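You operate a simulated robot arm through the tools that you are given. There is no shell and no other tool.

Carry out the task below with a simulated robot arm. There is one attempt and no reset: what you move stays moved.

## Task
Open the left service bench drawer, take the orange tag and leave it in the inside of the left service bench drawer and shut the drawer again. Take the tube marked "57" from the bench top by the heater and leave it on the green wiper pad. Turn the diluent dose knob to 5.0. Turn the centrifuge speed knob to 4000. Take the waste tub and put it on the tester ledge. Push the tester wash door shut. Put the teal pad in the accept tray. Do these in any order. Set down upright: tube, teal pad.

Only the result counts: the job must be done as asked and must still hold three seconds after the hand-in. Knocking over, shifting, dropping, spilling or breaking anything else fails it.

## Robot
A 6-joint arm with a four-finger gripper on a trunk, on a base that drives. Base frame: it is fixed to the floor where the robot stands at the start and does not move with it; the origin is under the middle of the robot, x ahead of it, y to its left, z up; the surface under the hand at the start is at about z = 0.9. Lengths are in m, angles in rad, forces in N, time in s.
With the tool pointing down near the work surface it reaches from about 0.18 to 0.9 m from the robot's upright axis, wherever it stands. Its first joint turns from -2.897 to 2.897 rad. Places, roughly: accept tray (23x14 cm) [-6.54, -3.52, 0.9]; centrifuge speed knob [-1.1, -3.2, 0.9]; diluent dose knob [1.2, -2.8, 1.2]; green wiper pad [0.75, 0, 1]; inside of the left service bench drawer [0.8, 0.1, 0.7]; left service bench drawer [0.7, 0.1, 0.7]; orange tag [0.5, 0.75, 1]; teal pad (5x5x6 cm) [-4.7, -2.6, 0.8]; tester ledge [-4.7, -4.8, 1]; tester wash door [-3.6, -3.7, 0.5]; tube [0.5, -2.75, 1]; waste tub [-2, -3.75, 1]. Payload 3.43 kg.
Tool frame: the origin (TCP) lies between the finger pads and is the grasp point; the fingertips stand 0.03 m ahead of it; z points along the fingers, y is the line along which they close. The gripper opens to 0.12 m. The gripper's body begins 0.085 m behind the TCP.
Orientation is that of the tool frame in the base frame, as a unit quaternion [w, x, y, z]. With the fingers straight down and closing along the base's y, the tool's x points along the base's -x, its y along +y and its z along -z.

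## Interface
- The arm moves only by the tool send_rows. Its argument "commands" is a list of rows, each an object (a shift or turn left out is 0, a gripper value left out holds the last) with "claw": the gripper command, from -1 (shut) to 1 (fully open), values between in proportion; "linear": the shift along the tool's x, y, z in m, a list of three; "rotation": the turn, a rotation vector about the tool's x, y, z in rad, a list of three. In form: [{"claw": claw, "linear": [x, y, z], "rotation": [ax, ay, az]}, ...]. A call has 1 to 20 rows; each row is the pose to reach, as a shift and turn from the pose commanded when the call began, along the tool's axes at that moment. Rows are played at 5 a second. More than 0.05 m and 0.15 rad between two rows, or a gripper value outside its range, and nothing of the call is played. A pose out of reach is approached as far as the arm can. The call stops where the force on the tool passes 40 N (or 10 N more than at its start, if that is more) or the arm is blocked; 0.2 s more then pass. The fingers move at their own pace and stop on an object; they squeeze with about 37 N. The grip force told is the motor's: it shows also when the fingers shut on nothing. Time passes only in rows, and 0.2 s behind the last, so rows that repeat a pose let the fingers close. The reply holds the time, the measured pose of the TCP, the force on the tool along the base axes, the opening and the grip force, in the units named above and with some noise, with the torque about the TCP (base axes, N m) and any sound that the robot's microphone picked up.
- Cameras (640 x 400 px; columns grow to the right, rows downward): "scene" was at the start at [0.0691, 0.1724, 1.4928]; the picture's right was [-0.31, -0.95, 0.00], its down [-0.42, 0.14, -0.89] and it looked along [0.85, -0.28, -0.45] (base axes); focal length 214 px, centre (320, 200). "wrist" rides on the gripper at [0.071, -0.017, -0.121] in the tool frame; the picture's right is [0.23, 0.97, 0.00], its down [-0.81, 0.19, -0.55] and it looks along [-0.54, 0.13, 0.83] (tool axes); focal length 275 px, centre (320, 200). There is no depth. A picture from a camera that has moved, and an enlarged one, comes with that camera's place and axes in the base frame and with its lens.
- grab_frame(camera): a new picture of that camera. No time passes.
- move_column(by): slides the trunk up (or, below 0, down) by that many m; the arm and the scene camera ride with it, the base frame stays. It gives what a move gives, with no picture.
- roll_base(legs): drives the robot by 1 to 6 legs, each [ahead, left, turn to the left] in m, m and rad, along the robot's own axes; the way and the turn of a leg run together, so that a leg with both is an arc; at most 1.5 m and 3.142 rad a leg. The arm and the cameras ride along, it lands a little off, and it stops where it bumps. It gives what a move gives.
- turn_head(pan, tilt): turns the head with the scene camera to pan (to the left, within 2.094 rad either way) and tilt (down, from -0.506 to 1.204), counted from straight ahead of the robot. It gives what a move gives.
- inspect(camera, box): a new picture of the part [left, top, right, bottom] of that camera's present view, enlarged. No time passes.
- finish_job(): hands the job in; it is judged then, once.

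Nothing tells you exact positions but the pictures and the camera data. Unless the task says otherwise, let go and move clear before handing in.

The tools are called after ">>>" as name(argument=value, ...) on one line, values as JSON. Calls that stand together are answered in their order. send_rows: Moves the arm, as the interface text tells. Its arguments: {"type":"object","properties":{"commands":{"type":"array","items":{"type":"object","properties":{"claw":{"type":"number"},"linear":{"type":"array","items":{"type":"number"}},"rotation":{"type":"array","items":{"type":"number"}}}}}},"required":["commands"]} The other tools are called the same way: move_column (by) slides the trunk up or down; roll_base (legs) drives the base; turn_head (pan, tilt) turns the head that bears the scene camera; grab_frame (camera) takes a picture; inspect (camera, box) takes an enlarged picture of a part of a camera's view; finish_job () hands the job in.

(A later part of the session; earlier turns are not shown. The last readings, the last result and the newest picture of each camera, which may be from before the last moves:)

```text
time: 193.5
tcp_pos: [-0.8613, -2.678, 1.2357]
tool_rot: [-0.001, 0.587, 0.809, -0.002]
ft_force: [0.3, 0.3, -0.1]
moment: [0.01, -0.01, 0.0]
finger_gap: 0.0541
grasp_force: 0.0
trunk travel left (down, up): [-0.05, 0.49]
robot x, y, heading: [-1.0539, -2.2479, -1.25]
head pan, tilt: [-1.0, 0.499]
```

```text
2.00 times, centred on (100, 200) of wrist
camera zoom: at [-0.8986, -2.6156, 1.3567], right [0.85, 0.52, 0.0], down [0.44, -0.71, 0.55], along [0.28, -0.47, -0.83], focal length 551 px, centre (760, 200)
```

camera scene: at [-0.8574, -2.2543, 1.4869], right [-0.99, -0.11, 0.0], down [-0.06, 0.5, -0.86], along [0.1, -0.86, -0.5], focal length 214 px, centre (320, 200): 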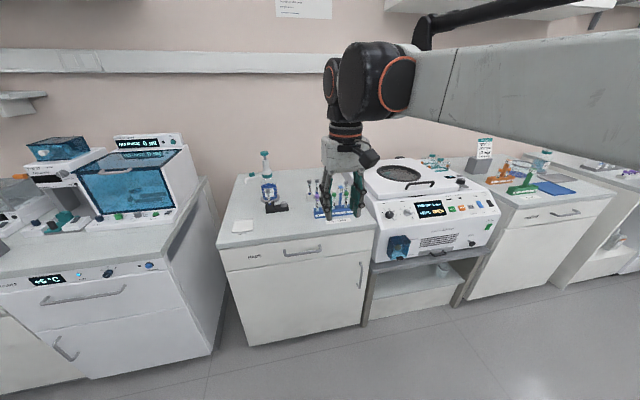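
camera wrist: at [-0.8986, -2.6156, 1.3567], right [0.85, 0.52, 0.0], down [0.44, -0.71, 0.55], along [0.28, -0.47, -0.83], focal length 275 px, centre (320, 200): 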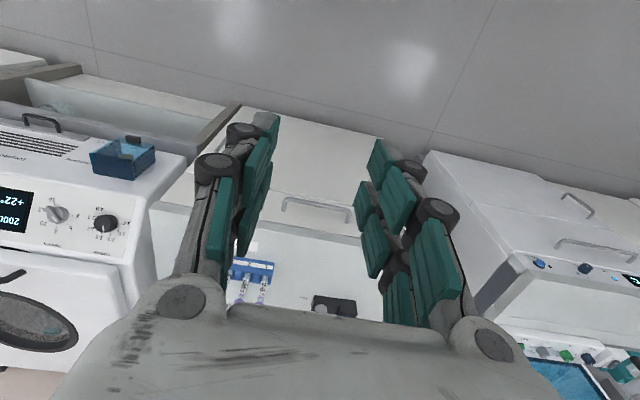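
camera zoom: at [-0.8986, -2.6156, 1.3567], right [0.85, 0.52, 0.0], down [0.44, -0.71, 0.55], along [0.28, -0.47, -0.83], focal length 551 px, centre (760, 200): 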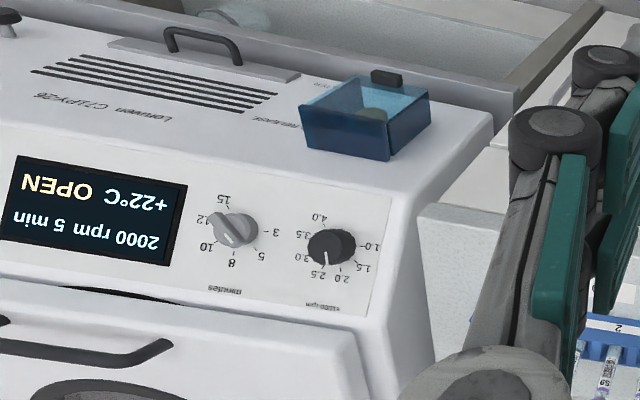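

The speed knob is the black one (scale 1.0–4.0 ×1000 rpm, display shows 2000 rpm) at about [-1.083, -3.115, 0.93] on a slanted panel. Moving to stand directly in front of it.

>>> roll_base(legs=[[0, -0.29, -0.01]])

>>> grab_frame(camera="wrist")

>>> grab_frame(camera="scene")

>>> inspect(camera="wrist", box=[180, 120, 460, 320])

```text
time: 195.5
tcp_pos: [-1.1447, -2.771, 1.2354]
tool_rot: [-0.001, 0.596, 0.803, -0.003]
ft_force: [0.0, 0.0, 0.3]
moment: [-0.03, 0.01, -0.03]
finger_gap: 0.0541
grasp_force: 0.2
trunk travel left (down, up): [-0.05, 0.49]
robot x, y, heading: [-1.3272, -2.3344, -1.262]
head pan, tilt: [-1.0, 0.499]
```

```text
taken
camera wrist: at [-1.1806, -2.7075, 1.3567], right [0.86, 0.5, 0.0], down [0.42, -0.72, 0.55], along [0.27, -0.48, -0.83], focal length 275 px, centre (320, 200)
```

wrist: 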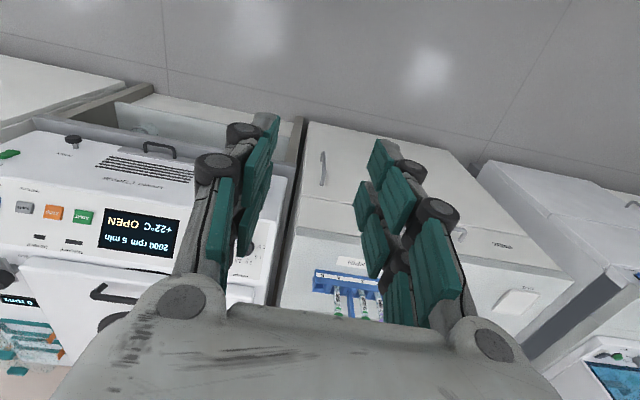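

```text
taken
camera scene: at [-1.1322, -2.3473, 1.4875], right [-1.0, -0.09, 0.0], down [-0.05, 0.5, -0.87], along [0.08, -0.86, -0.5], focal length 214 px, centre (320, 200)
```

scene: 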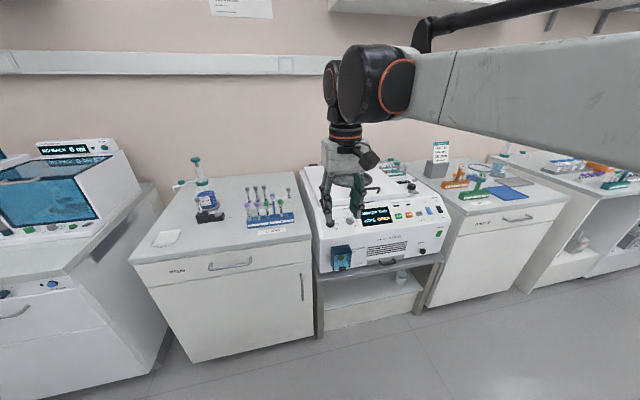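

```text
2.00 times, centred on (320, 220) of wrist
camera zoom: at [-1.1806, -2.7075, 1.3567], right [0.86, 0.5, 0.0], down [0.42, -0.72, 0.55], along [0.27, -0.48, -0.83], focal length 551 px, centre (320, 160)
```

zoom: 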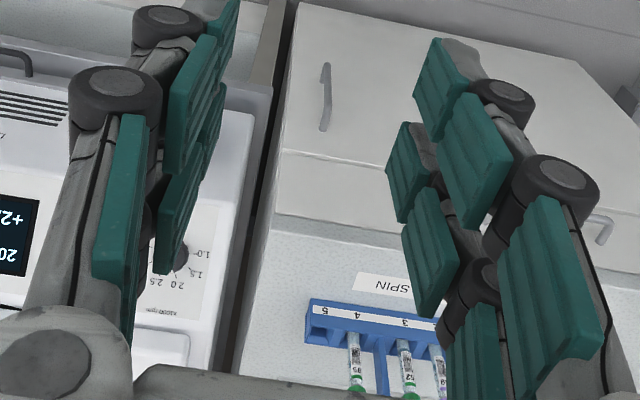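

Knob confirmed at about [-1.082, -3.115, 0.93]; the panel slopes about 30° from horizontal, so the tool should come in pitched about 60° down. Moving to a standoff 14 cm above the knob along the panel normal.

>>> send_rows(commands=[{"linear": [-0.0345, -0.0058, 0.01], "rotation": [0, -0.0655, 0], "claw": 0.2}, {"linear": [-0.069, -0.0115, 0.025], "rotation": [0, -0.131, 0]}, {"linear": [-0.1035, -0.0173, 0.05], "rotation": [0, -0.1965, 0]}, {"linear": [-0.138, -0.023, 0.08], "rotation": [0, -0.262, 0]}, {"linear": [-0.1725, -0.0288, 0.11], "rotation": [0, -0.3275, 0]}, {"linear": [-0.207, -0.0345, 0.135], "rotation": [0, -0.393, 0]}, {"linear": [-0.2415, -0.0403, 0.16], "rotation": [0, -0.4585, 0]}, {"linear": [-0.276, -0.046, 0.184], "rotation": [0, -0.524, 0]}, {"linear": [-0.276, -0.046, 0.184], "rotation": [0, -0.524, 0]}])

>>> grab_frame(camera="wrist")

>>> inspect(camera="scene", box=[310, 150, 450, 270])

```text
time: 197.5
tcp_pos: [-1.1089, -3.0523, 1.0506]
tool_rot: [0.208, 0.575, 0.776, -0.157]
ft_force: [0.0, -1.0, 0.1]
moment: [0.01, 0.01, 0.01]
finger_gap: 0.0719
grasp_force: 0.1
trunk travel left (down, up): [-0.05, 0.49]
robot x, y, heading: [-1.3229, -2.335, -1.265]
head pan, tilt: [-1.0, 0.499]
```

```text
taken
camera wrist: at [-1.1609, -2.9397, 1.1192], right [0.87, 0.47, -0.12], down [0.31, -0.35, 0.88], along [0.38, -0.81, -0.45], focal length 275 px, centre (320, 200)
```

wrist: 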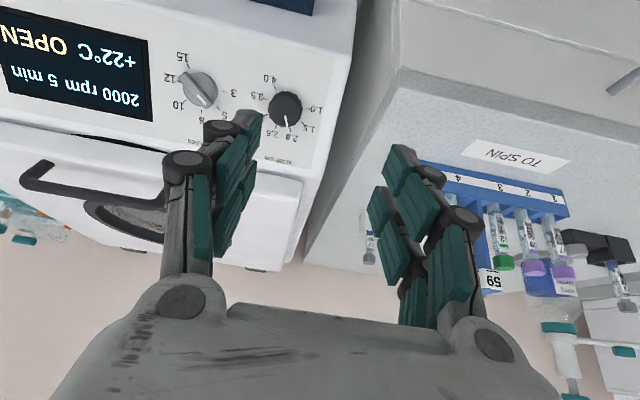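

```text
3.33 times, centred on (380, 210) of scene
camera zoom: at [-1.1989, -2.3277, 1.4895], right [-0.77, 0.64, 0.0], down [0.31, 0.37, -0.88], along [-0.56, -0.67, -0.48], focal length 715 px, centre (120, 167)
```

zoom: 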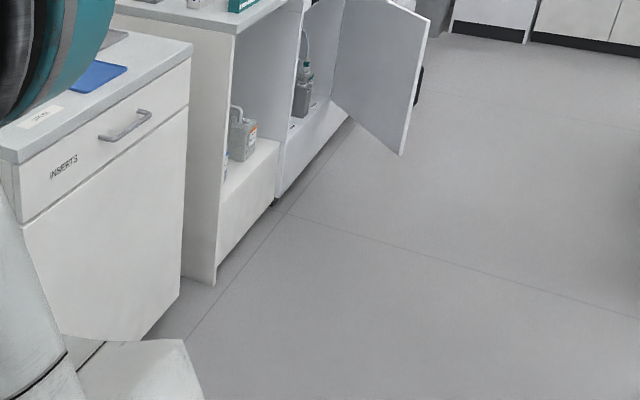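

The head is free again now the arm has moved, and a better baseline puts the knob nearer [-1.105, -3.19, 0.875]. Re-aiming the head to get a second accurate view.

>>> turn_head(pan=-0.1, tilt=0.6)

>>> grab_frame(camera="scene")

>>> inspect(camera="scene", box=[290, 150, 430, 260])

>>> inspect(camera="wrist", box=[0, 20, 340, 220])

```text
time: 198.7
tcp_pos: [-1.1098, -3.051, 1.0517]
tool_rot: [0.208, 0.574, 0.776, -0.156]
ft_force: [0.3, -0.9, 0.2]
moment: [-0.01, -0.03, 0.0]
finger_gap: 0.0718
grasp_force: 0.2
trunk travel left (down, up): [-0.05, 0.49]
robot x, y, heading: [-1.3254, -2.3408, -1.27]
head pan, tilt: [-0.099, 0.6]
```

```text
taken
camera scene: at [-1.1228, -2.3439, 1.4804], right [-0.98, -0.2, 0.0], down [-0.11, 0.55, -0.83], along [0.17, -0.81, -0.57], focal length 214 px, centre (320, 200)
```

scene: 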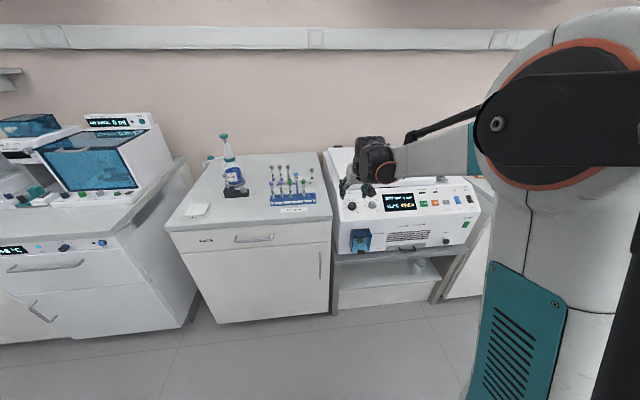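

```text
3.64 times, centred on (360, 205) of scene
camera zoom: at [-1.1228, -2.3439, 1.4804], right [-0.98, -0.2, 0.0], down [-0.11, 0.55, -0.83], along [0.17, -0.81, -0.57], focal length 780 px, centre (174, 182)
```

zoom: 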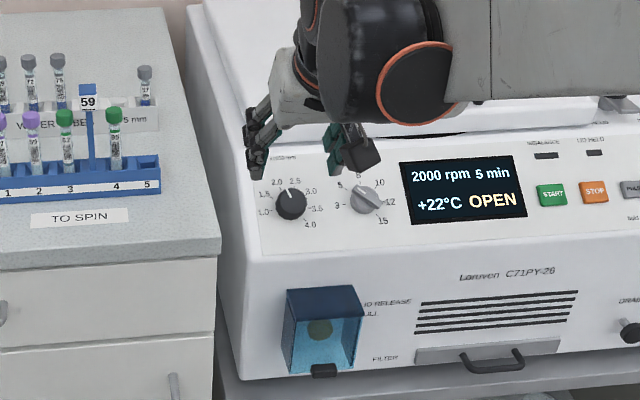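

```text
1.88 times, centred on (170, 120) of wrist
camera zoom: at [-1.1609, -2.939, 1.1199], right [0.87, 0.47, -0.12], down [0.31, -0.35, 0.88], along [0.38, -0.81, -0.45], focal length 518 px, centre (602, 351)
```

zoom: 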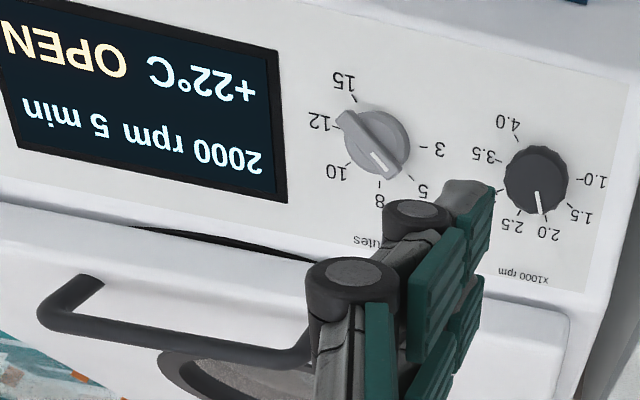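

Now with a good baseline: knob face at about [-1.101, -3.205, 0.863]. I'll pre-roll -1.4 rad while centring over the knob and advancing 10 cm.

>>> send_rows(commands=[{"linear": [-0.0034, -0.0036, 0.01], "rotation": [0, 0, -0.14]}, {"linear": [-0.0068, -0.0072, 0.02], "rotation": [0, 0, -0.28]}, {"linear": [-0.0102, -0.0108, 0.03], "rotation": [0, 0, -0.42]}, {"linear": [-0.0136, -0.0144, 0.04], "rotation": [0, 0, -0.56]}, {"linear": [-0.017, -0.018, 0.05], "rotation": [0, 0, -0.7]}, {"linear": [-0.0204, -0.0216, 0.06], "rotation": [0, 0, -0.84]}, {"linear": [-0.0238, -0.0252, 0.07], "rotation": [0, 0, -0.98]}, {"linear": [-0.0272, -0.0288, 0.08], "rotation": [0, 0, -1.12]}, {"linear": [-0.0306, -0.0324, 0.09], "rotation": [0, 0, -1.26]}, {"linear": [-0.034, -0.036, 0.1], "rotation": [0, 0, -1.4]}, {"linear": [-0.034, -0.036, 0.1], "rotation": [0, 0, -1.4]}])

>>> grab_frame(camera="wrist")

>>> inspect(camera="scene", box=[290, 150, 430, 260])

```text
time: 201.1
tcp_pos: [-1.1212, -3.1359, 0.9822]
tool_rot: [0.058, -0.06, 0.964, -0.254]
ft_force: [0.2, -0.6, -0.3]
moment: [0.01, 0.03, 0.02]
finger_gap: 0.0719
grasp_force: 0.1
trunk travel left (down, up): [-0.05, 0.49]
robot x, y, heading: [-1.3274, -2.333, -1.267]
head pan, tilt: [-0.099, 0.6]
```

```text
taken
camera wrist: at [-1.207, -3.1035, 1.0899], right [-0.31, 0.81, -0.5], down [0.7, 0.55, 0.45], along [0.64, -0.21, -0.74], focal length 275 px, centre (320, 200)
```

wrist: 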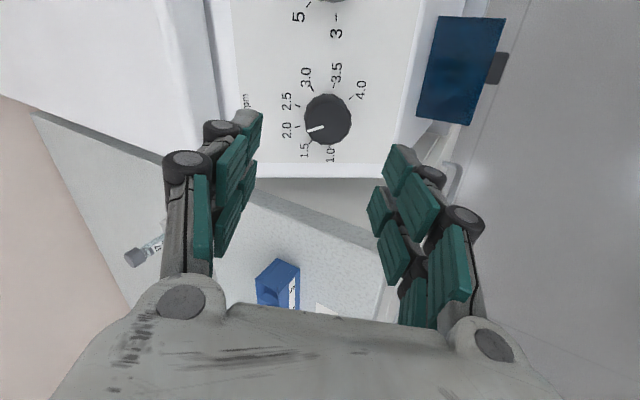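

```text
3.64 times, centred on (360, 205) of scene
camera zoom: at [-1.1227, -2.3442, 1.4804], right [-0.98, -0.2, 0.0], down [-0.11, 0.55, -0.82], along [0.17, -0.81, -0.57], focal length 780 px, centre (174, 182)
```

zoom: 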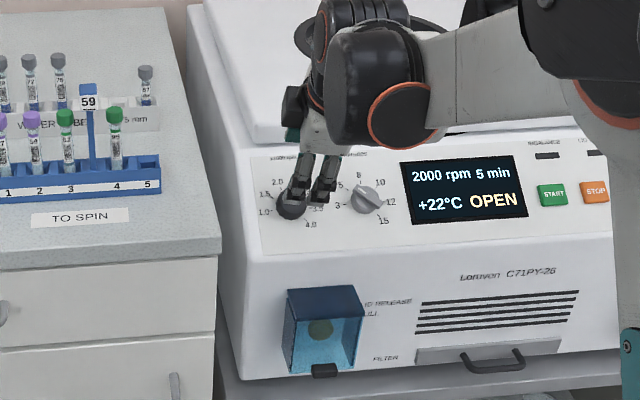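

Triangulation agrees: knob at [-1.102, -3.192, 0.871], almost exactly on the tool axis. Advancing 8.5 cm and re-checking.

>>> send_rows(commands=[{"linear": [-0.001, 0.003, 0.03]}, {"linear": [-0.002, 0.005, 0.06]}, {"linear": [-0.002, 0.0055, 0.085]}, {"linear": [-0.002, 0.0055, 0.085]}])

>>> grab_frame(camera="wrist")

>>> inspect(camera="scene", box=[320, 170, 400, 230])

```text
time: 202.1
tcp_pos: [-1.1093, -3.1718, 0.9059]
tool_rot: [0.057, -0.061, 0.964, -0.252]
ft_force: [0.6, -0.2, -0.9]
moment: [0.04, 0.03, 0.01]
finger_gap: 0.0721
grasp_force: 0.0
trunk travel left (down, up): [-0.05, 0.49]
robot x, y, heading: [-1.3315, -2.3346, -1.271]
head pan, tilt: [-0.099, 0.6]
```

```text
taken
camera wrist: at [-1.1942, -3.1396, 1.0145], right [-0.31, 0.81, -0.5], down [0.7, 0.55, 0.45], along [0.64, -0.21, -0.74], focal length 275 px, centre (320, 200)
```

wrist: 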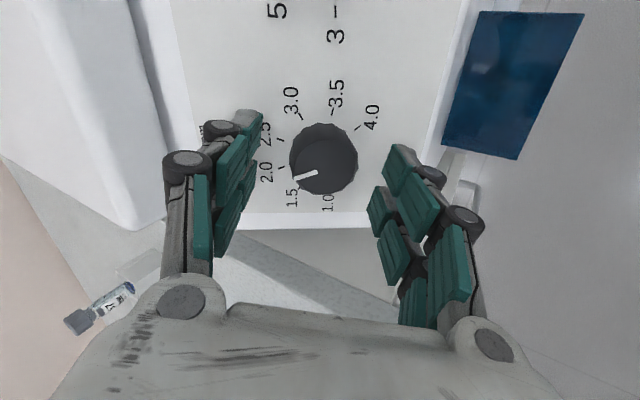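

```text
6.67 times, centred on (360, 200) of scene
camera zoom: at [-1.1226, -2.3443, 1.4804], right [-0.98, -0.2, 0.0], down [-0.11, 0.55, -0.82], along [0.17, -0.81, -0.57], focal length 1430 px, centre (53, 200)
```

zoom: 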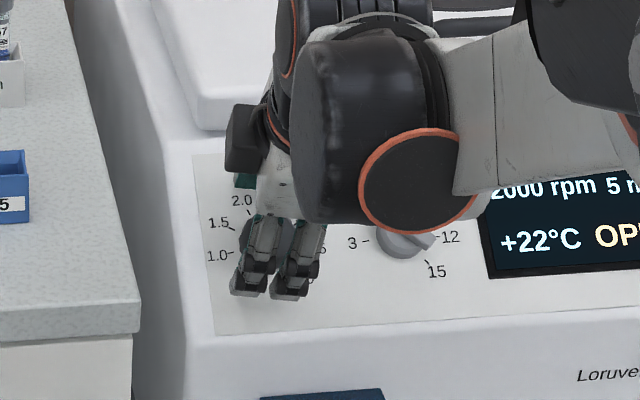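

Centred on the knob (about 4 cm across). Advancing 2.4 cm, then closing gently.

>>> send_rows(commands=[{"linear": [0, 0.002, 0.012]}, {"linear": [0, 0.0025, 0.024]}, {"linear": [0, 0.0025, 0.024]}])

>>> send_rows(commands=[{"claw": -0.2}, {"claw": -0.6}, {"claw": -1}, {"claw": -1}])

>>> grab_frame(camera="wrist")

```text
time: 202.8
tcp_pos: [-1.107, -3.179, 0.8931]
tool_rot: [0.058, -0.06, 0.963, -0.256]
ft_force: [-3.0, 5.5, 27.2]
moment: [-1.32, -0.43, -0.05]
finger_gap: 0.0884
grasp_force: 12.1
trunk travel left (down, up): [-0.05, 0.49]
robot x, y, heading: [-1.3275, -2.3353, -1.269]
head pan, tilt: [-0.099, 0.6]
stopped in row 3: the force on the tool passed its limit at 40 N (the readings are from after the stop); the commanded pose is now the measured one
```

```text
time: 203.1
tcp_pos: [-1.1076, -3.1813, 0.8961]
tool_rot: [0.059, -0.059, 0.962, -0.261]
ft_force: [-3.0, 2.4, 47.2]
moment: [-1.94, -0.46, -0.09]
finger_gap: 0.0694
grasp_force: 17.5
trunk travel left (down, up): [-0.05, 0.49]
robot x, y, heading: [-1.3298, -2.3363, -1.268]
head pan, tilt: [-0.099, 0.6]
stopped in row 1: the force on the tool passed its limit at 54 N (the readings are from after the stop); the commanded pose is now the measured one
```

```text
taken
camera wrist: at [-1.1929, -3.1462, 1.0034], right [-0.31, 0.8, -0.51], down [0.7, 0.56, 0.44], along [0.64, -0.23, -0.73], focal length 275 px, centre (320, 200)
```

wrist: 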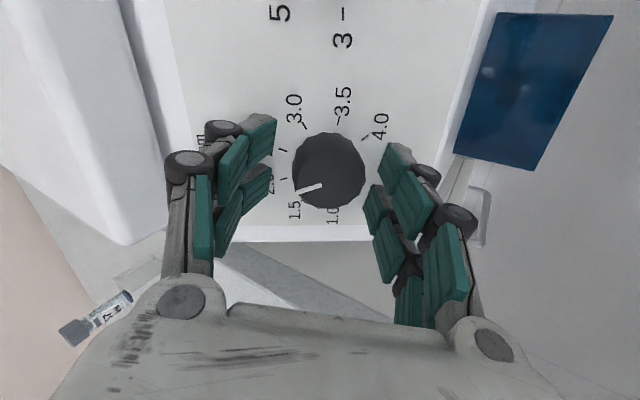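

The upslope fingertip touched the panel first, so the panel is steeper than my tool plane. Backing off 3 cm and pitching the tool up about 7°.

>>> send_rows(commands=[{"linear": [0, 0, -0.015], "claw": 0.2}, {"linear": [0, 0, -0.03], "claw": 0.2}, {"linear": [0, 0, -0.03], "rotation": [0.059, -0.011, 0], "claw": 0.1}, {"linear": [0, 0, -0.03], "rotation": [0.118, -0.022, 0], "claw": 0.0}, {"linear": [0, 0, -0.03], "rotation": [0.118, -0.022, 0], "claw": 0.0}])

>>> grab_frame(camera="wrist")

>>> inspect(camera="scene", box=[300, 160, 440, 260])

```text
time: 204.3
tcp_pos: [-1.1098, -3.1684, 0.9169]
tool_rot: [0.072, -0.06, 0.945, -0.313]
ft_force: [-0.7, -0.1, -0.1]
moment: [-0.01, -0.03, 0.01]
finger_gap: 0.06
grasp_force: 0.0
trunk travel left (down, up): [-0.05, 0.49]
robot x, y, heading: [-1.3287, -2.336, -1.263]
head pan, tilt: [-0.099, 0.6]
```

```text
taken
camera wrist: at [-1.2, -3.1227, 1.0154], right [-0.29, 0.74, -0.61], down [0.69, 0.6, 0.4], along [0.67, -0.3, -0.68], focal length 275 px, centre (320, 200)
```

wrist: 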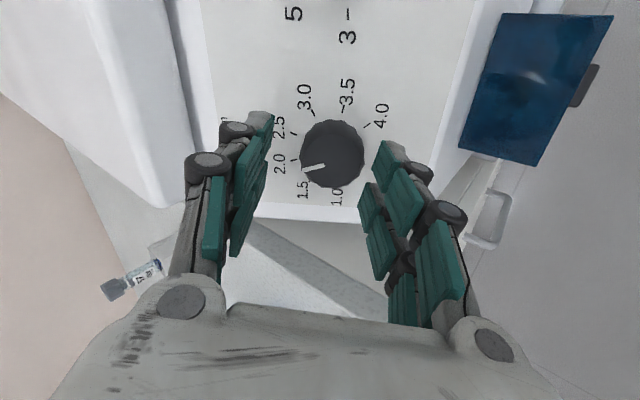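

```text
4.00 times, centred on (370, 210) of scene
camera zoom: at [-1.1228, -2.3437, 1.4804], right [-0.98, -0.2, 0.0], down [-0.11, 0.55, -0.82], along [0.17, -0.81, -0.57], focal length 858 px, centre (120, 160)
```

zoom: 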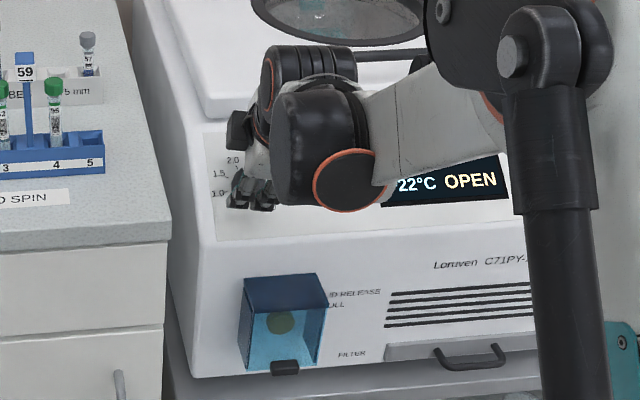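

Re-aimed; shifting 8.5 mm downslope and advancing 2.6 cm.

>>> send_rows(commands=[{"linear": [0, 0.0085, 0.005]}, {"linear": [0, 0.0085, 0.015]}, {"linear": [0, 0.0085, 0.022]}, {"linear": [0, 0.0085, 0.027]}, {"linear": [0, 0.0085, 0.027]}])

>>> grab_frame(camera="wrist")

```text
time: 205.5
tcp_pos: [-1.1066, -3.174, 0.8913]
tool_rot: [0.073, -0.059, 0.945, -0.314]
ft_force: [-4.9, 20.9, 17.0]
moment: [1.13, 0.12, 0.17]
finger_gap: 0.072
grasp_force: 9.2
trunk travel left (down, up): [-0.05, 0.49]
robot x, y, heading: [-1.3283, -2.3354, -1.266]
head pan, tilt: [-0.099, 0.6]
```

```text
taken
camera wrist: at [-1.1963, -3.1288, 0.9912], right [-0.29, 0.74, -0.61], down [0.69, 0.6, 0.4], along [0.67, -0.3, -0.68], focal length 275 px, centre (320, 200)
```

wrist: 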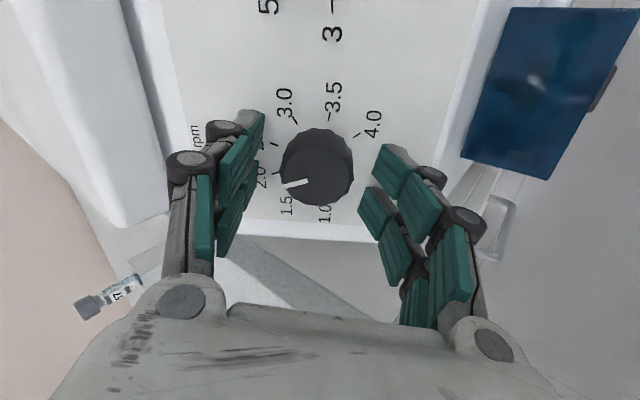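

Now the downslope tip touched first, so the true slope is in between. Backing off 8 mm, pitching halfway back, and closing on the knob.

>>> send_rows(commands=[{"linear": [0, -0.001, -0.008], "claw": 0.0}, {"linear": [0, -0.001, -0.008], "rotation": [-0.054, 0.01, 0], "claw": 0.0}, {"linear": [0, -0.001, -0.006], "rotation": [-0.054, 0.01, 0], "claw": 0.0}, {"linear": [0, -0.001, -0.006], "rotation": [-0.054, 0.01, 0], "claw": -0.4}, {"linear": [0, -0.001, -0.006], "rotation": [-0.054, 0.01, 0], "claw": -1}, {"linear": [0, -0.001, -0.006], "rotation": [-0.054, 0.01, 0], "claw": -1}])

>>> grab_frame(camera="wrist")

```text
time: 206.9
tcp_pos: [-1.1075, -3.1744, 0.8963]
tool_rot: [0.066, -0.06, 0.953, -0.29]
ft_force: [1.8, -17.6, 34.0]
moment: [-0.91, -0.28, 0.05]
finger_gap: 0.0387
grasp_force: 45.1
trunk travel left (down, up): [-0.05, 0.49]
robot x, y, heading: [-1.3278, -2.3352, -1.268]
head pan, tilt: [-0.099, 0.6]
```

```text
taken
camera wrist: at [-1.1955, -3.1339, 1.0002], right [-0.3, 0.77, -0.57], down [0.69, 0.58, 0.42], along [0.65, -0.27, -0.71], focal length 275 px, centre (320, 200)
```

wrist: 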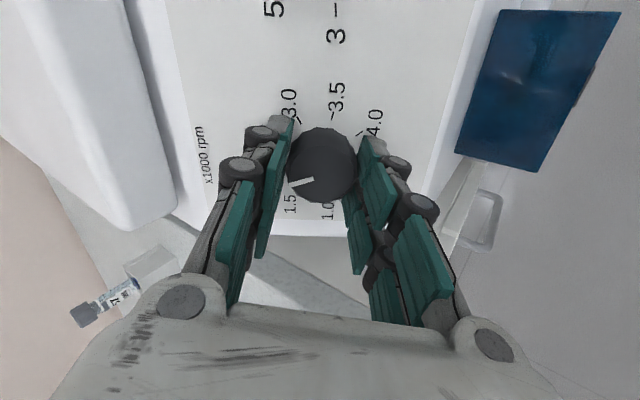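

The knob is gripped (3.9 cm). Relieving the side load with a 2 mm upslope shift, then starting to turn clockwise.

>>> send_rows(commands=[{"linear": [0, -0.001, 0], "claw": -1}, {"linear": [0, -0.002, 0], "claw": -1}, {"linear": [0, -0.002, 0], "rotation": [0, 0, 0.08]}, {"linear": [0, -0.002, 0], "rotation": [0, 0, 0.16]}, {"linear": [0, -0.002, 0], "rotation": [0, 0, 0.24]}, {"linear": [0, -0.002, 0], "rotation": [0, 0, 0.32]}])

>>> grab_frame(camera="wrist")

>>> grab_frame(camera="scene")

```text
time: 208.3
tcp_pos: [-1.1077, -3.1746, 0.8969]
tool_rot: [0.112, 0.094, 0.95, -0.274]
ft_force: [-1.8, -9.3, 24.8]
moment: [-0.66, -0.45, 0.36]
finger_gap: 0.039
grasp_force: 45.0
trunk travel left (down, up): [-0.05, 0.49]
robot x, y, heading: [-1.3263, -2.3346, -1.266]
head pan, tilt: [-0.099, 0.6]
```

```text
taken
camera wrist: at [-1.1989, -3.1161, 0.9877], right [0.01, 0.84, -0.55], down [0.73, 0.36, 0.57], along [0.68, -0.41, -0.61], focal length 275 px, centre (320, 200)
```

wrist: 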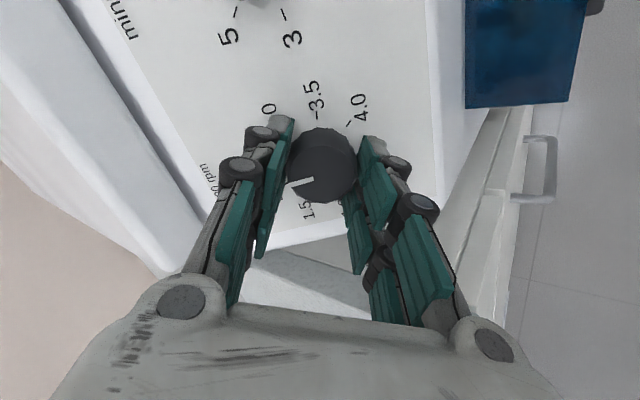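

```text
taken
camera scene: at [-1.1237, -2.3422, 1.4805], right [-0.98, -0.2, 0.0], down [-0.11, 0.55, -0.83], along [0.17, -0.81, -0.56], focal length 214 px, centre (320, 200)
```

scene: 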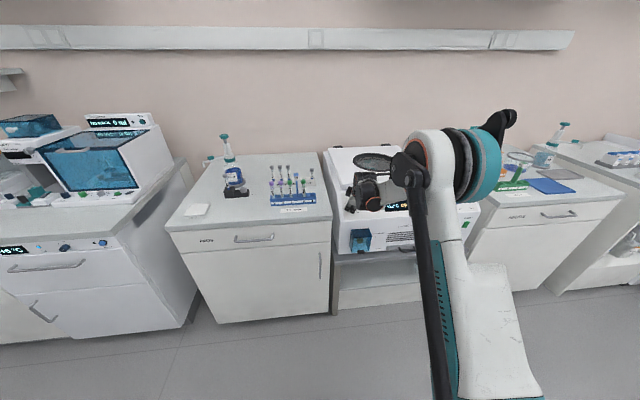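

>>> send_rows(commands=[{"linear": [-0.0003, -0.0013, -0.001], "rotation": [0, 0, 0.08], "claw": -1}, {"linear": [-0.0003, -0.0013, -0.001], "rotation": [0, 0, 0.16]}, {"linear": [-0.0003, -0.0013, -0.001], "rotation": [0, 0, 0.24]}, {"linear": [-0.0003, -0.0013, -0.001], "rotation": [0, 0, 0.32]}, {"linear": [-0.0003, -0.0013, -0.001], "rotation": [0, 0, 0.4]}])

>>> grab_frame(camera="wrist")

>>> inspect(camera="scene", box=[330, 160, 450, 240])

```text
time: 209.5
tcp_pos: [-1.1077, -3.1769, 0.8998]
tool_rot: [0.162, 0.281, 0.913, -0.246]
ft_force: [-8.4, 3.8, 0.5]
moment: [0.45, 0.2, 0.16]
finger_gap: 0.0388
grasp_force: 44.9
trunk travel left (down, up): [-0.05, 0.49]
robot x, y, heading: [-1.3252, -2.334, -1.268]
head pan, tilt: [-0.099, 0.6]
```

```text
taken
camera wrist: at [-1.1934, -3.0929, 0.9738], right [0.4, 0.8, -0.45], down [0.67, 0.09, 0.74], along [0.63, -0.59, -0.5], focal length 275 px, centre (320, 200)
```

wrist: 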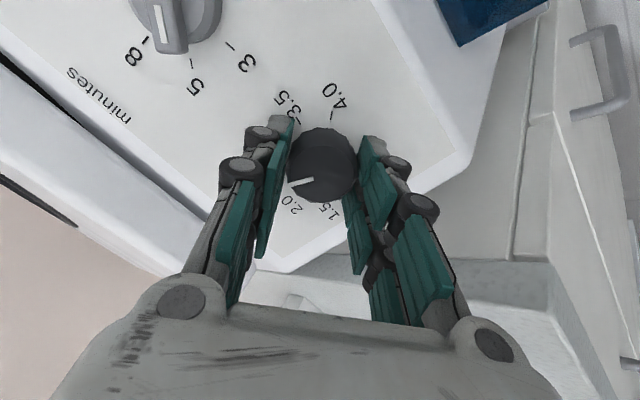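

```text
5.00 times, centred on (390, 200) of scene
camera zoom: at [-1.1236, -2.3434, 1.4805], right [-0.98, -0.2, 0.0], down [-0.11, 0.55, -0.83], along [0.17, -0.81, -0.56], focal length 1072 px, centre (-30, 200)
```

zoom: 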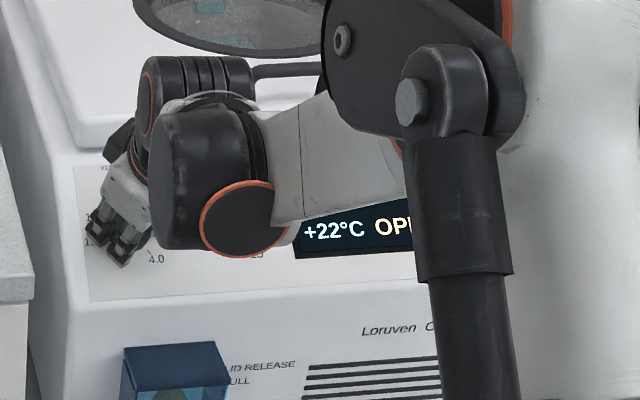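

Turning smoothly (0.72 rad so far). Continuing.

>>> send_rows(commands=[{"rotation": [0, 0, 0.09], "claw": -1}, {"linear": [0.0003, 0, 0], "rotation": [0, 0, 0.18]}, {"linear": [0.0005, 0, 0], "rotation": [0, 0, 0.27]}, {"linear": [0.0005, 0, 0], "rotation": [0, 0, 0.36]}, {"linear": [0.0005, 0, 0], "rotation": [0, 0, 0.45]}])

>>> send_rows(commands=[{"rotation": [0, 0, 0.09], "claw": -1}, {"rotation": [0, 0, 0.18]}, {"rotation": [0, 0, 0.27]}, {"rotation": [0, 0, 0.36]}, {"rotation": [0, 0, 0.45]}])

>>> grab_frame(camera="wrist")

```text
time: 210.7
tcp_pos: [-1.1085, -3.1776, 0.8994]
tool_rot: [0.215, 0.479, 0.826, -0.204]
ft_force: [-18.6, -3.5, 10.1]
moment: [-0.02, 0.29, -0.07]
finger_gap: 0.0388
grasp_force: 45.1
trunk travel left (down, up): [-0.05, 0.49]
robot x, y, heading: [-1.329, -2.3348, -1.273]
head pan, tilt: [-0.099, 0.6]
```

```text
time: 211.9
tcp_pos: [-1.1097, -3.1765, 0.8988]
tool_rot: [0.254, 0.651, 0.699, -0.15]
ft_force: [-30.3, -2.7, 6.4]
moment: [0.18, 0.38, -0.01]
finger_gap: 0.0387
grasp_force: 44.9
trunk travel left (down, up): [-0.05, 0.49]
robot x, y, heading: [-1.3261, -2.3375, -1.269]
head pan, tilt: [-0.099, 0.6]
```

```text
taken
camera wrist: at [-1.1478, -3.0535, 0.9569], right [0.95, 0.3, -0.01], down [0.12, -0.36, 0.93], along [0.27, -0.89, -0.38], focal length 275 px, centre (320, 200)
```

wrist: 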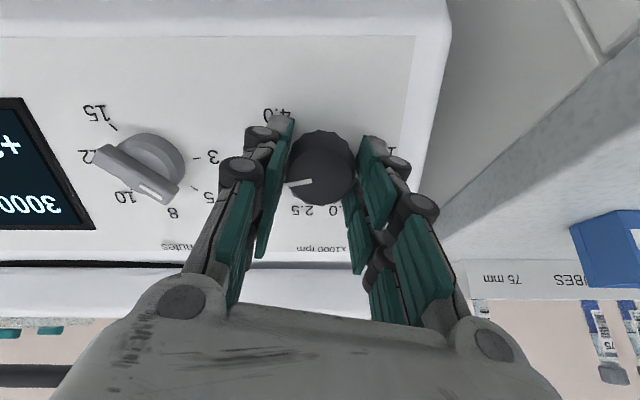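

The display now reads 3000. Relieving the side load and turning on.

>>> send_rows(commands=[{"linear": [0, -0.0015, 0], "claw": -1}, {"linear": [0, -0.0018, 0], "rotation": [0, 0, 0.09]}, {"linear": [0, -0.0018, 0], "rotation": [0, 0, 0.18]}, {"linear": [0, -0.0018, 0], "rotation": [0, 0, 0.27]}, {"linear": [0, -0.0018, 0], "rotation": [0, 0, 0.36]}, {"linear": [0, -0.0018, 0], "rotation": [0, 0, 0.45]}])

>>> grab_frame(camera="wrist")

```text
time: 213.3
tcp_pos: [-1.1115, -3.1768, 0.8985]
tool_rot: [0.281, 0.79, 0.537, -0.089]
ft_force: [-29.9, 14.7, -3.8]
moment: [1.27, 0.3, 0.18]
finger_gap: 0.0388
grasp_force: 44.9
trunk travel left (down, up): [-0.05, 0.49]
robot x, y, heading: [-1.325, -2.3342, -1.265]
head pan, tilt: [-0.099, 0.6]
```

```text
taken
camera wrist: at [-1.1162, -3.0497, 0.9606], right [0.97, -0.07, 0.24], down [-0.25, -0.4, 0.88], along [0.03, -0.91, -0.41], focal length 275 px, centre (320, 200)
```

wrist: 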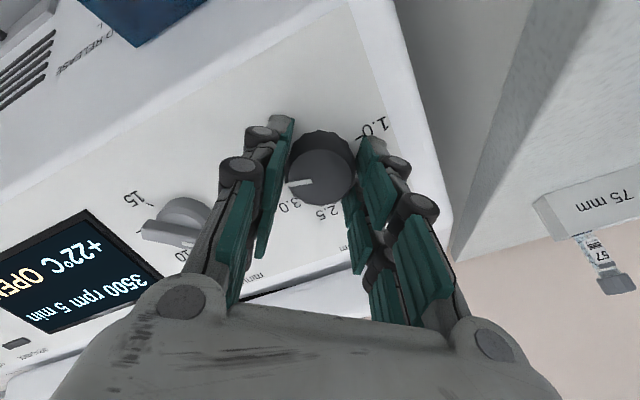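

Display reads 3500. Continuing toward 4.0 with another lateral relief.

>>> send_rows(commands=[{"linear": [0, -0.0015, -0.0005], "claw": -1}, {"linear": [0, -0.0025, -0.0005], "rotation": [0, 0, 0.09]}, {"linear": [0, -0.003, -0.0005], "rotation": [0, 0, 0.18]}, {"linear": [0, -0.003, -0.0005], "rotation": [0, 0, 0.27]}, {"linear": [0, -0.003, -0.0005], "rotation": [0, 0, 0.36]}, {"linear": [0, -0.003, -0.0005], "rotation": [0, 0, 0.45]}])

>>> grab_frame(camera="wrist")

```text
time: 214.7
tcp_pos: [-1.1116, -3.1751, 0.8965]
tool_rot: [0.295, 0.89, 0.347, -0.025]
ft_force: [-3.6, -1.1, 3.3]
moment: [0.55, -0.76, 0.61]
finger_gap: 0.0386
grasp_force: 45.3
trunk travel left (down, up): [-0.05, 0.49]
robot x, y, heading: [-1.3305, -2.336, -1.273]
head pan, tilt: [-0.099, 0.6]
```

```text
taken
camera wrist: at [-1.0873, -3.0576, 0.9714], right [0.79, -0.43, 0.44], down [-0.58, -0.3, 0.75], along [-0.19, -0.85, -0.49], focal length 275 px, centre (320, 200)
```

wrist: 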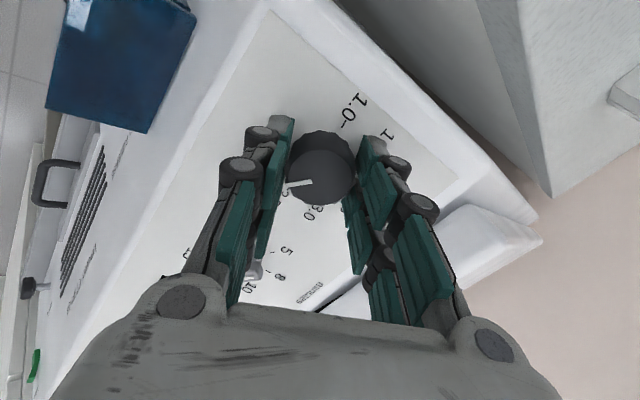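

>>> send_rows(commands=[{"rotation": [0, 0, 0.09], "claw": -1}, {"linear": [0, 0, 0], "rotation": [0, 0, 0.18]}, {"linear": [0, 0, 0], "rotation": [0, 0, 0.27]}, {"linear": [0, 0, 0], "rotation": [0, 0, 0.27]}])

>>> grab_frame(camera="wrist")

>>> inspect(camera="scene", box=[330, 160, 450, 240])

```text
time: 215.7
tcp_pos: [-1.1109, -3.1745, 0.8985]
tool_rot: [0.295, 0.928, 0.226, 0.015]
ft_force: [6.5, 1.3, 9.5]
moment: [-0.23, 0.08, 0.55]
finger_gap: 0.0379
grasp_force: 45.4
trunk travel left (down, up): [-0.05, 0.49]
robot x, y, heading: [-1.3292, -2.3414, -1.267]
head pan, tilt: [-0.099, 0.6]
```

```text
taken
camera wrist: at [-1.0724, -3.0672, 0.9806], right [0.61, -0.61, 0.52], down [-0.74, -0.19, 0.65], along [-0.3, -0.77, -0.56], focal length 275 px, centre (320, 200)
```

wrist: 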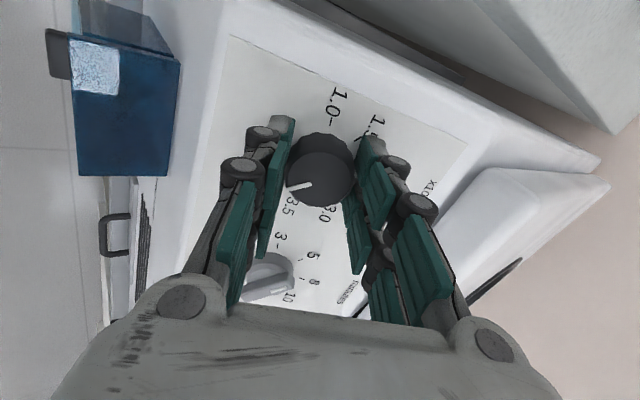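

```text
5.00 times, centred on (390, 200) of scene
camera zoom: at [-1.1223, -2.3427, 1.4804], right [-0.98, -0.2, 0.0], down [-0.11, 0.55, -0.83], along [0.17, -0.81, -0.56], focal length 1072 px, centre (-30, 200)
```

zoom: 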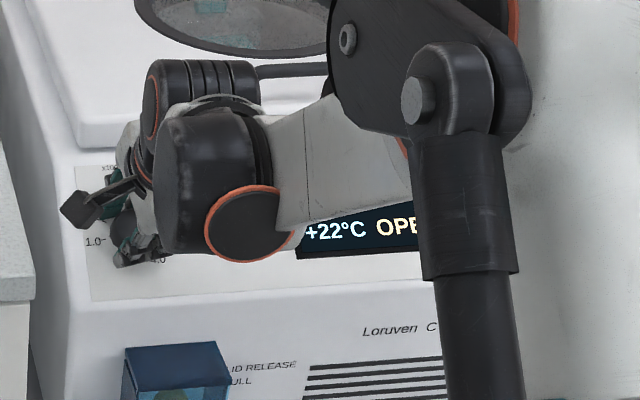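

Releasing the knob and backing off to read the dial and display.

>>> send_rows(commands=[{"claw": -0.1}, {"claw": 0.1}, {"claw": 0.1}, {"linear": [0, 0, -0.03]}, {"linear": [0, 0, -0.07]}, {"linear": [0, 0, -0.11]}, {"linear": [0, 0, -0.11], "rotation": [0, 0, -0.14]}, {"linear": [0, 0, -0.11], "rotation": [0, 0, -0.28]}, {"linear": [0, 0, -0.11], "rotation": [0, 0, -0.42]}, {"linear": [0, 0, -0.11], "rotation": [0, 0, -0.56]}, {"linear": [0, 0, -0.11], "rotation": [0, 0, -0.7]}, {"linear": [0, 0, -0.11], "rotation": [0, 0, -0.84]}, {"linear": [0, 0, -0.11], "rotation": [0, 0, -0.98]}, {"linear": [0, 0, -0.11], "rotation": [0, 0, -1.12]}, {"linear": [0, 0, -0.11], "rotation": [0, 0, -1.26]}, {"linear": [0, 0, -0.11], "rotation": [0, 0, -1.39]}, {"linear": [0, 0, -0.11], "rotation": [0, 0, -1.39]}])

>>> grab_frame(camera="wrist")

>>> inspect(camera="scene", box=[320, 160, 440, 240])

```text
time: 219.3
tcp_pos: [-1.13, -3.116, 0.9888]
tool_rot: [0.235, 0.568, 0.768, -0.178]
ft_force: [0.4, 1.0, 0.1]
moment: [-0.01, 0.0, 0.02]
finger_gap: 0.0662
grasp_force: 0.0
trunk travel left (down, up): [-0.05, 0.49]
robot x, y, heading: [-1.3264, -2.3383, -1.262]
head pan, tilt: [-0.099, 0.6]
```

```text
taken
camera wrist: at [-1.1824, -2.9994, 1.048], right [0.87, 0.47, -0.13], down [0.29, -0.29, 0.91], along [0.39, -0.84, -0.39], focal length 275 px, centre (320, 200)
```

wrist: 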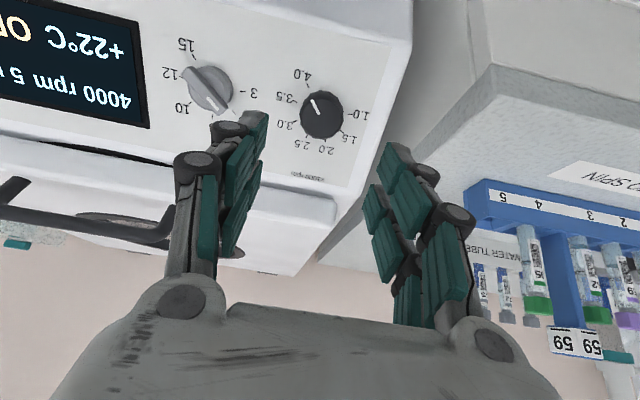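

```text
5.00 times, centred on (380, 200) of scene
camera zoom: at [-1.1228, -2.3437, 1.4804], right [-0.98, -0.2, 0.0], down [-0.11, 0.55, -0.82], along [0.17, -0.81, -0.57], focal length 1072 px, centre (20, 200)
```

zoom: 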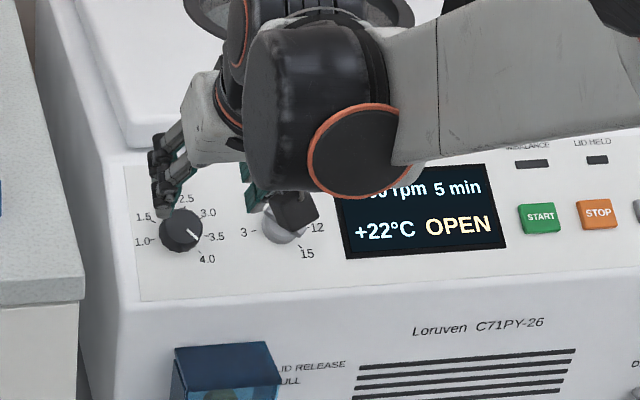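

>>> inspect(camera="wrist", box=[270, 60, 380, 160])

>>> inspect(camera="scene", box=[340, 190, 370, 220])

```text
4.00 times, centred on (325, 110) of wrist
camera zoom: at [-1.1824, -2.9994, 1.048], right [0.87, 0.47, -0.13], down [0.29, -0.29, 0.91], along [0.39, -0.84, -0.39], focal length 1101 px, centre (300, 560)
```

zoom: 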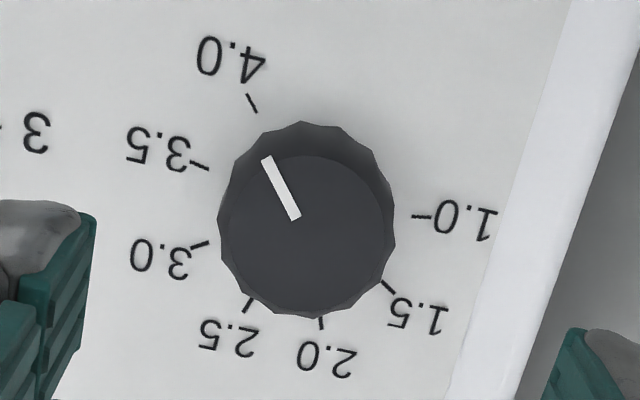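

```text
13.33 times, centred on (355, 205) of scene
camera zoom: at [-1.1228, -2.3437, 1.4804], right [-0.98, -0.2, 0.0], down [-0.11, 0.55, -0.82], along [0.17, -0.81, -0.57], focal length 2860 px, centre (-147, 133)
```

zoom: 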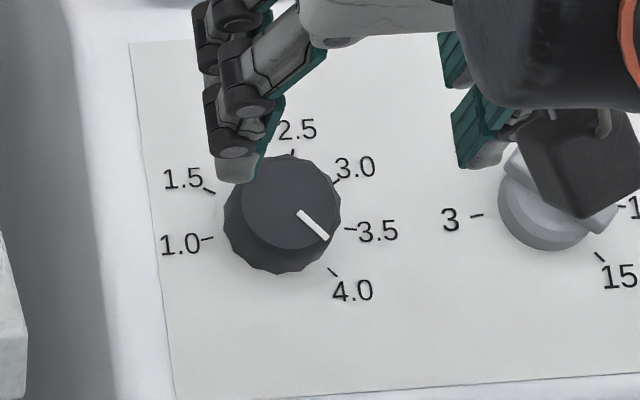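

The display reads 4000 rpm with the pointer on 4.0. Next: the waste tub. Raising and tucking the arm, then moving along the aisle to the right.

>>> send_rows(commands=[{"linear": [0.0, 0, -0.044], "rotation": [0, 0.086, 0], "claw": 0.0}, {"linear": [0.015, 0, -0.088], "rotation": [0, 0.172, 0]}, {"linear": [0.03, 0, -0.132], "rotation": [0, 0.258, 0]}, {"linear": [0.046, 0, -0.176], "rotation": [0, 0.344, 0]}, {"linear": [0.062, 0, -0.22], "rotation": [0, 0.43, 0]}, {"linear": [0.078, 0, -0.263], "rotation": [0, 0.516, 0]}, {"linear": [0.0937, 0, -0.306], "rotation": [0, 0.6, 0]}, {"linear": [0.0937, 0, -0.306], "rotation": [0, 0.6, 0]}])

>>> turn_head(pan=-0.2, tilt=0.5)

>>> roll_base(legs=[[-0.1, 0, 0], [0, -0.9, 0]])

>>> grab_frame(camera="scene")

>>> grab_frame(camera="wrist")

```text
time: 221.1
tcp_pos: [-1.2013, -2.8758, 1.1911]
tool_rot: [-0.002, 0.595, 0.804, -0.001]
ft_force: [-0.5, 0.4, 0.4]
moment: [-0.01, 0.03, 0.01]
finger_gap: 0.06
grasp_force: 0.0
trunk travel left (down, up): [-0.05, 0.49]
robot x, y, heading: [-1.3248, -2.3409, -1.269]
head pan, tilt: [-0.099, 0.6]
```

```text
time: 221.8
tcp_pos: [-1.2015, -2.878, 1.1903]
tool_rot: [-0.002, 0.596, 0.803, -0.002]
ft_force: [-1.0, -0.2, -0.2]
moment: [0.01, 0.03, 0.04]
finger_gap: 0.0598
grasp_force: 0.0
trunk travel left (down, up): [-0.05, 0.49]
robot x, y, heading: [-1.326, -2.3364, -1.26]
head pan, tilt: [-0.201, 0.499]
```

```text
time: 227.4
tcp_pos: [-2.1315, -3.0522, 1.1913]
tool_rot: [-0.002, 0.605, 0.796, -0.001]
ft_force: [0.7, -0.1, 0.3]
moment: [0.03, -0.03, -0.02]
finger_gap: 0.0598
grasp_force: 0.1
trunk travel left (down, up): [-0.05, 0.49]
robot x, y, heading: [-2.2444, -2.505, -1.288]
head pan, tilt: [-0.201, 0.499]
```

```text
taken
camera scene: at [-2.0482, -2.5237, 1.4892], right [-1.0, -0.1, 0.0], down [-0.05, 0.48, -0.88], along [0.08, -0.87, -0.48], focal length 214 px, centre (320, 200)
```

scene: 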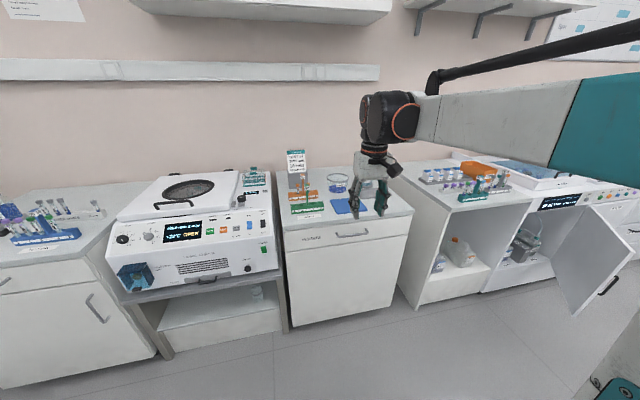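

```text
taken
camera wrist: at [-2.1663, -2.9881, 1.312], right [0.88, 0.48, 0.0], down [0.4, -0.73, 0.55], along [0.26, -0.48, -0.83], focal length 275 px, centre (320, 200)
```

wrist: 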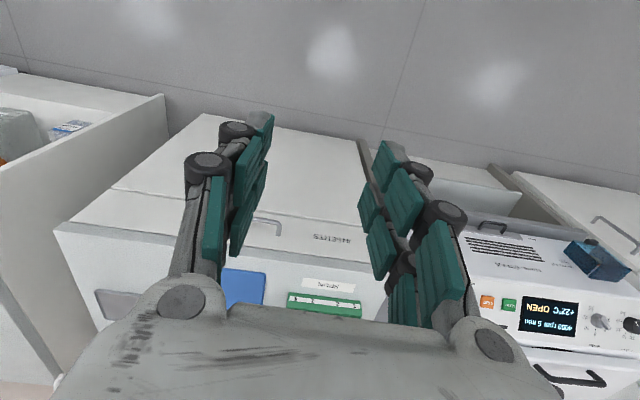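

>>> inspect(camera="scene", box=[230, 130, 420, 250])

>>> inspect(camera="scene", box=[400, 130, 640, 320])

```text
3.33 times, centred on (325, 190) of scene
camera zoom: at [-2.0482, -2.5237, 1.4892], right [-1.0, -0.1, 0.0], down [-0.05, 0.48, -0.88], along [0.08, -0.87, -0.48], focal length 715 px, centre (303, 233)
```

zoom: 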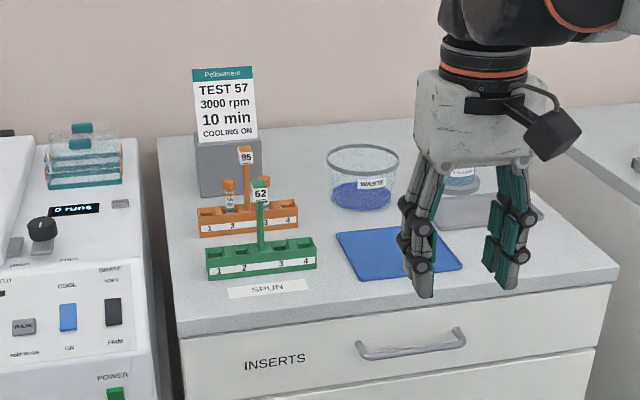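

```text
2.11 times, centred on (520, 225) of scene
camera zoom: at [-2.0482, -2.5237, 1.4892], right [-1.0, -0.1, 0.0], down [-0.05, 0.48, -0.88], along [0.08, -0.87, -0.48], focal length 452 px, centre (-101, 147)
```

zoom: 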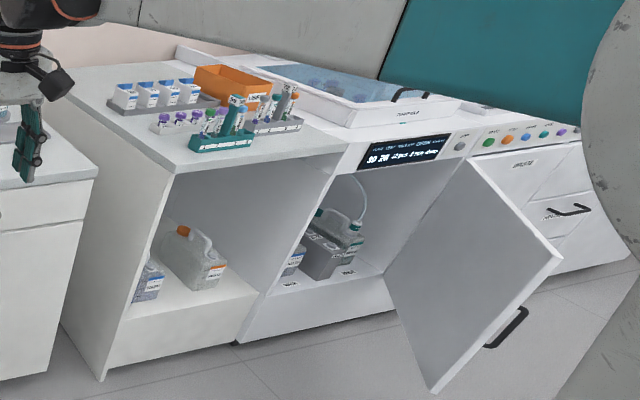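

The waste tub is the clear round tub labelled WASTE (about [-2.05, -3.72]) and the tester wash door stands open farther right. I'll close the door first; turning to look down the aisle.

>>> roll_base(legs=[[0, 0, -1.54]])

>>> turn_head(pan=0.2, tilt=0.4)

>>> grab_frame(camera="scene")

```text
time: 231.5
tcp_pos: [-2.7843, -2.6432, 1.1917]
tool_rot: [-0.002, 0.988, 0.156, 0.001]
ft_force: [0.0, 1.0, 1.2]
moment: [-0.02, 0.03, 0.01]
finger_gap: 0.0599
grasp_force: 0.1
trunk travel left (down, up): [-0.05, 0.49]
robot x, y, heading: [-2.2452, -2.5126, -2.822]
head pan, tilt: [-0.201, 0.499]
```

```text
time: 232.4
tcp_pos: [-2.7849, -2.6428, 1.1902]
tool_rot: [-0.002, 0.988, 0.155, 0.001]
ft_force: [-0.4, -0.2, 0.3]
moment: [-0.02, 0.02, 0.01]
finger_gap: 0.06
grasp_force: 0.1
trunk travel left (down, up): [-0.05, 0.49]
robot x, y, heading: [-2.2494, -2.5115, -2.822]
head pan, tilt: [0.201, 0.4]
```

```text
taken
camera scene: at [-2.2428, -2.737, 1.4986], right [-0.5, 0.87, 0.0], down [0.34, 0.19, -0.92], along [-0.8, -0.46, -0.39], focal length 214 px, centre (320, 200)
```

scene: 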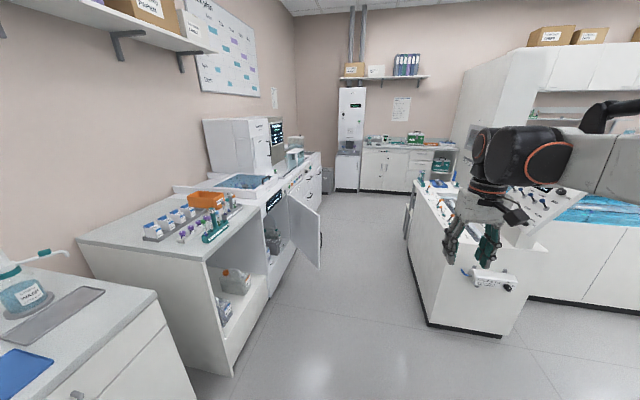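

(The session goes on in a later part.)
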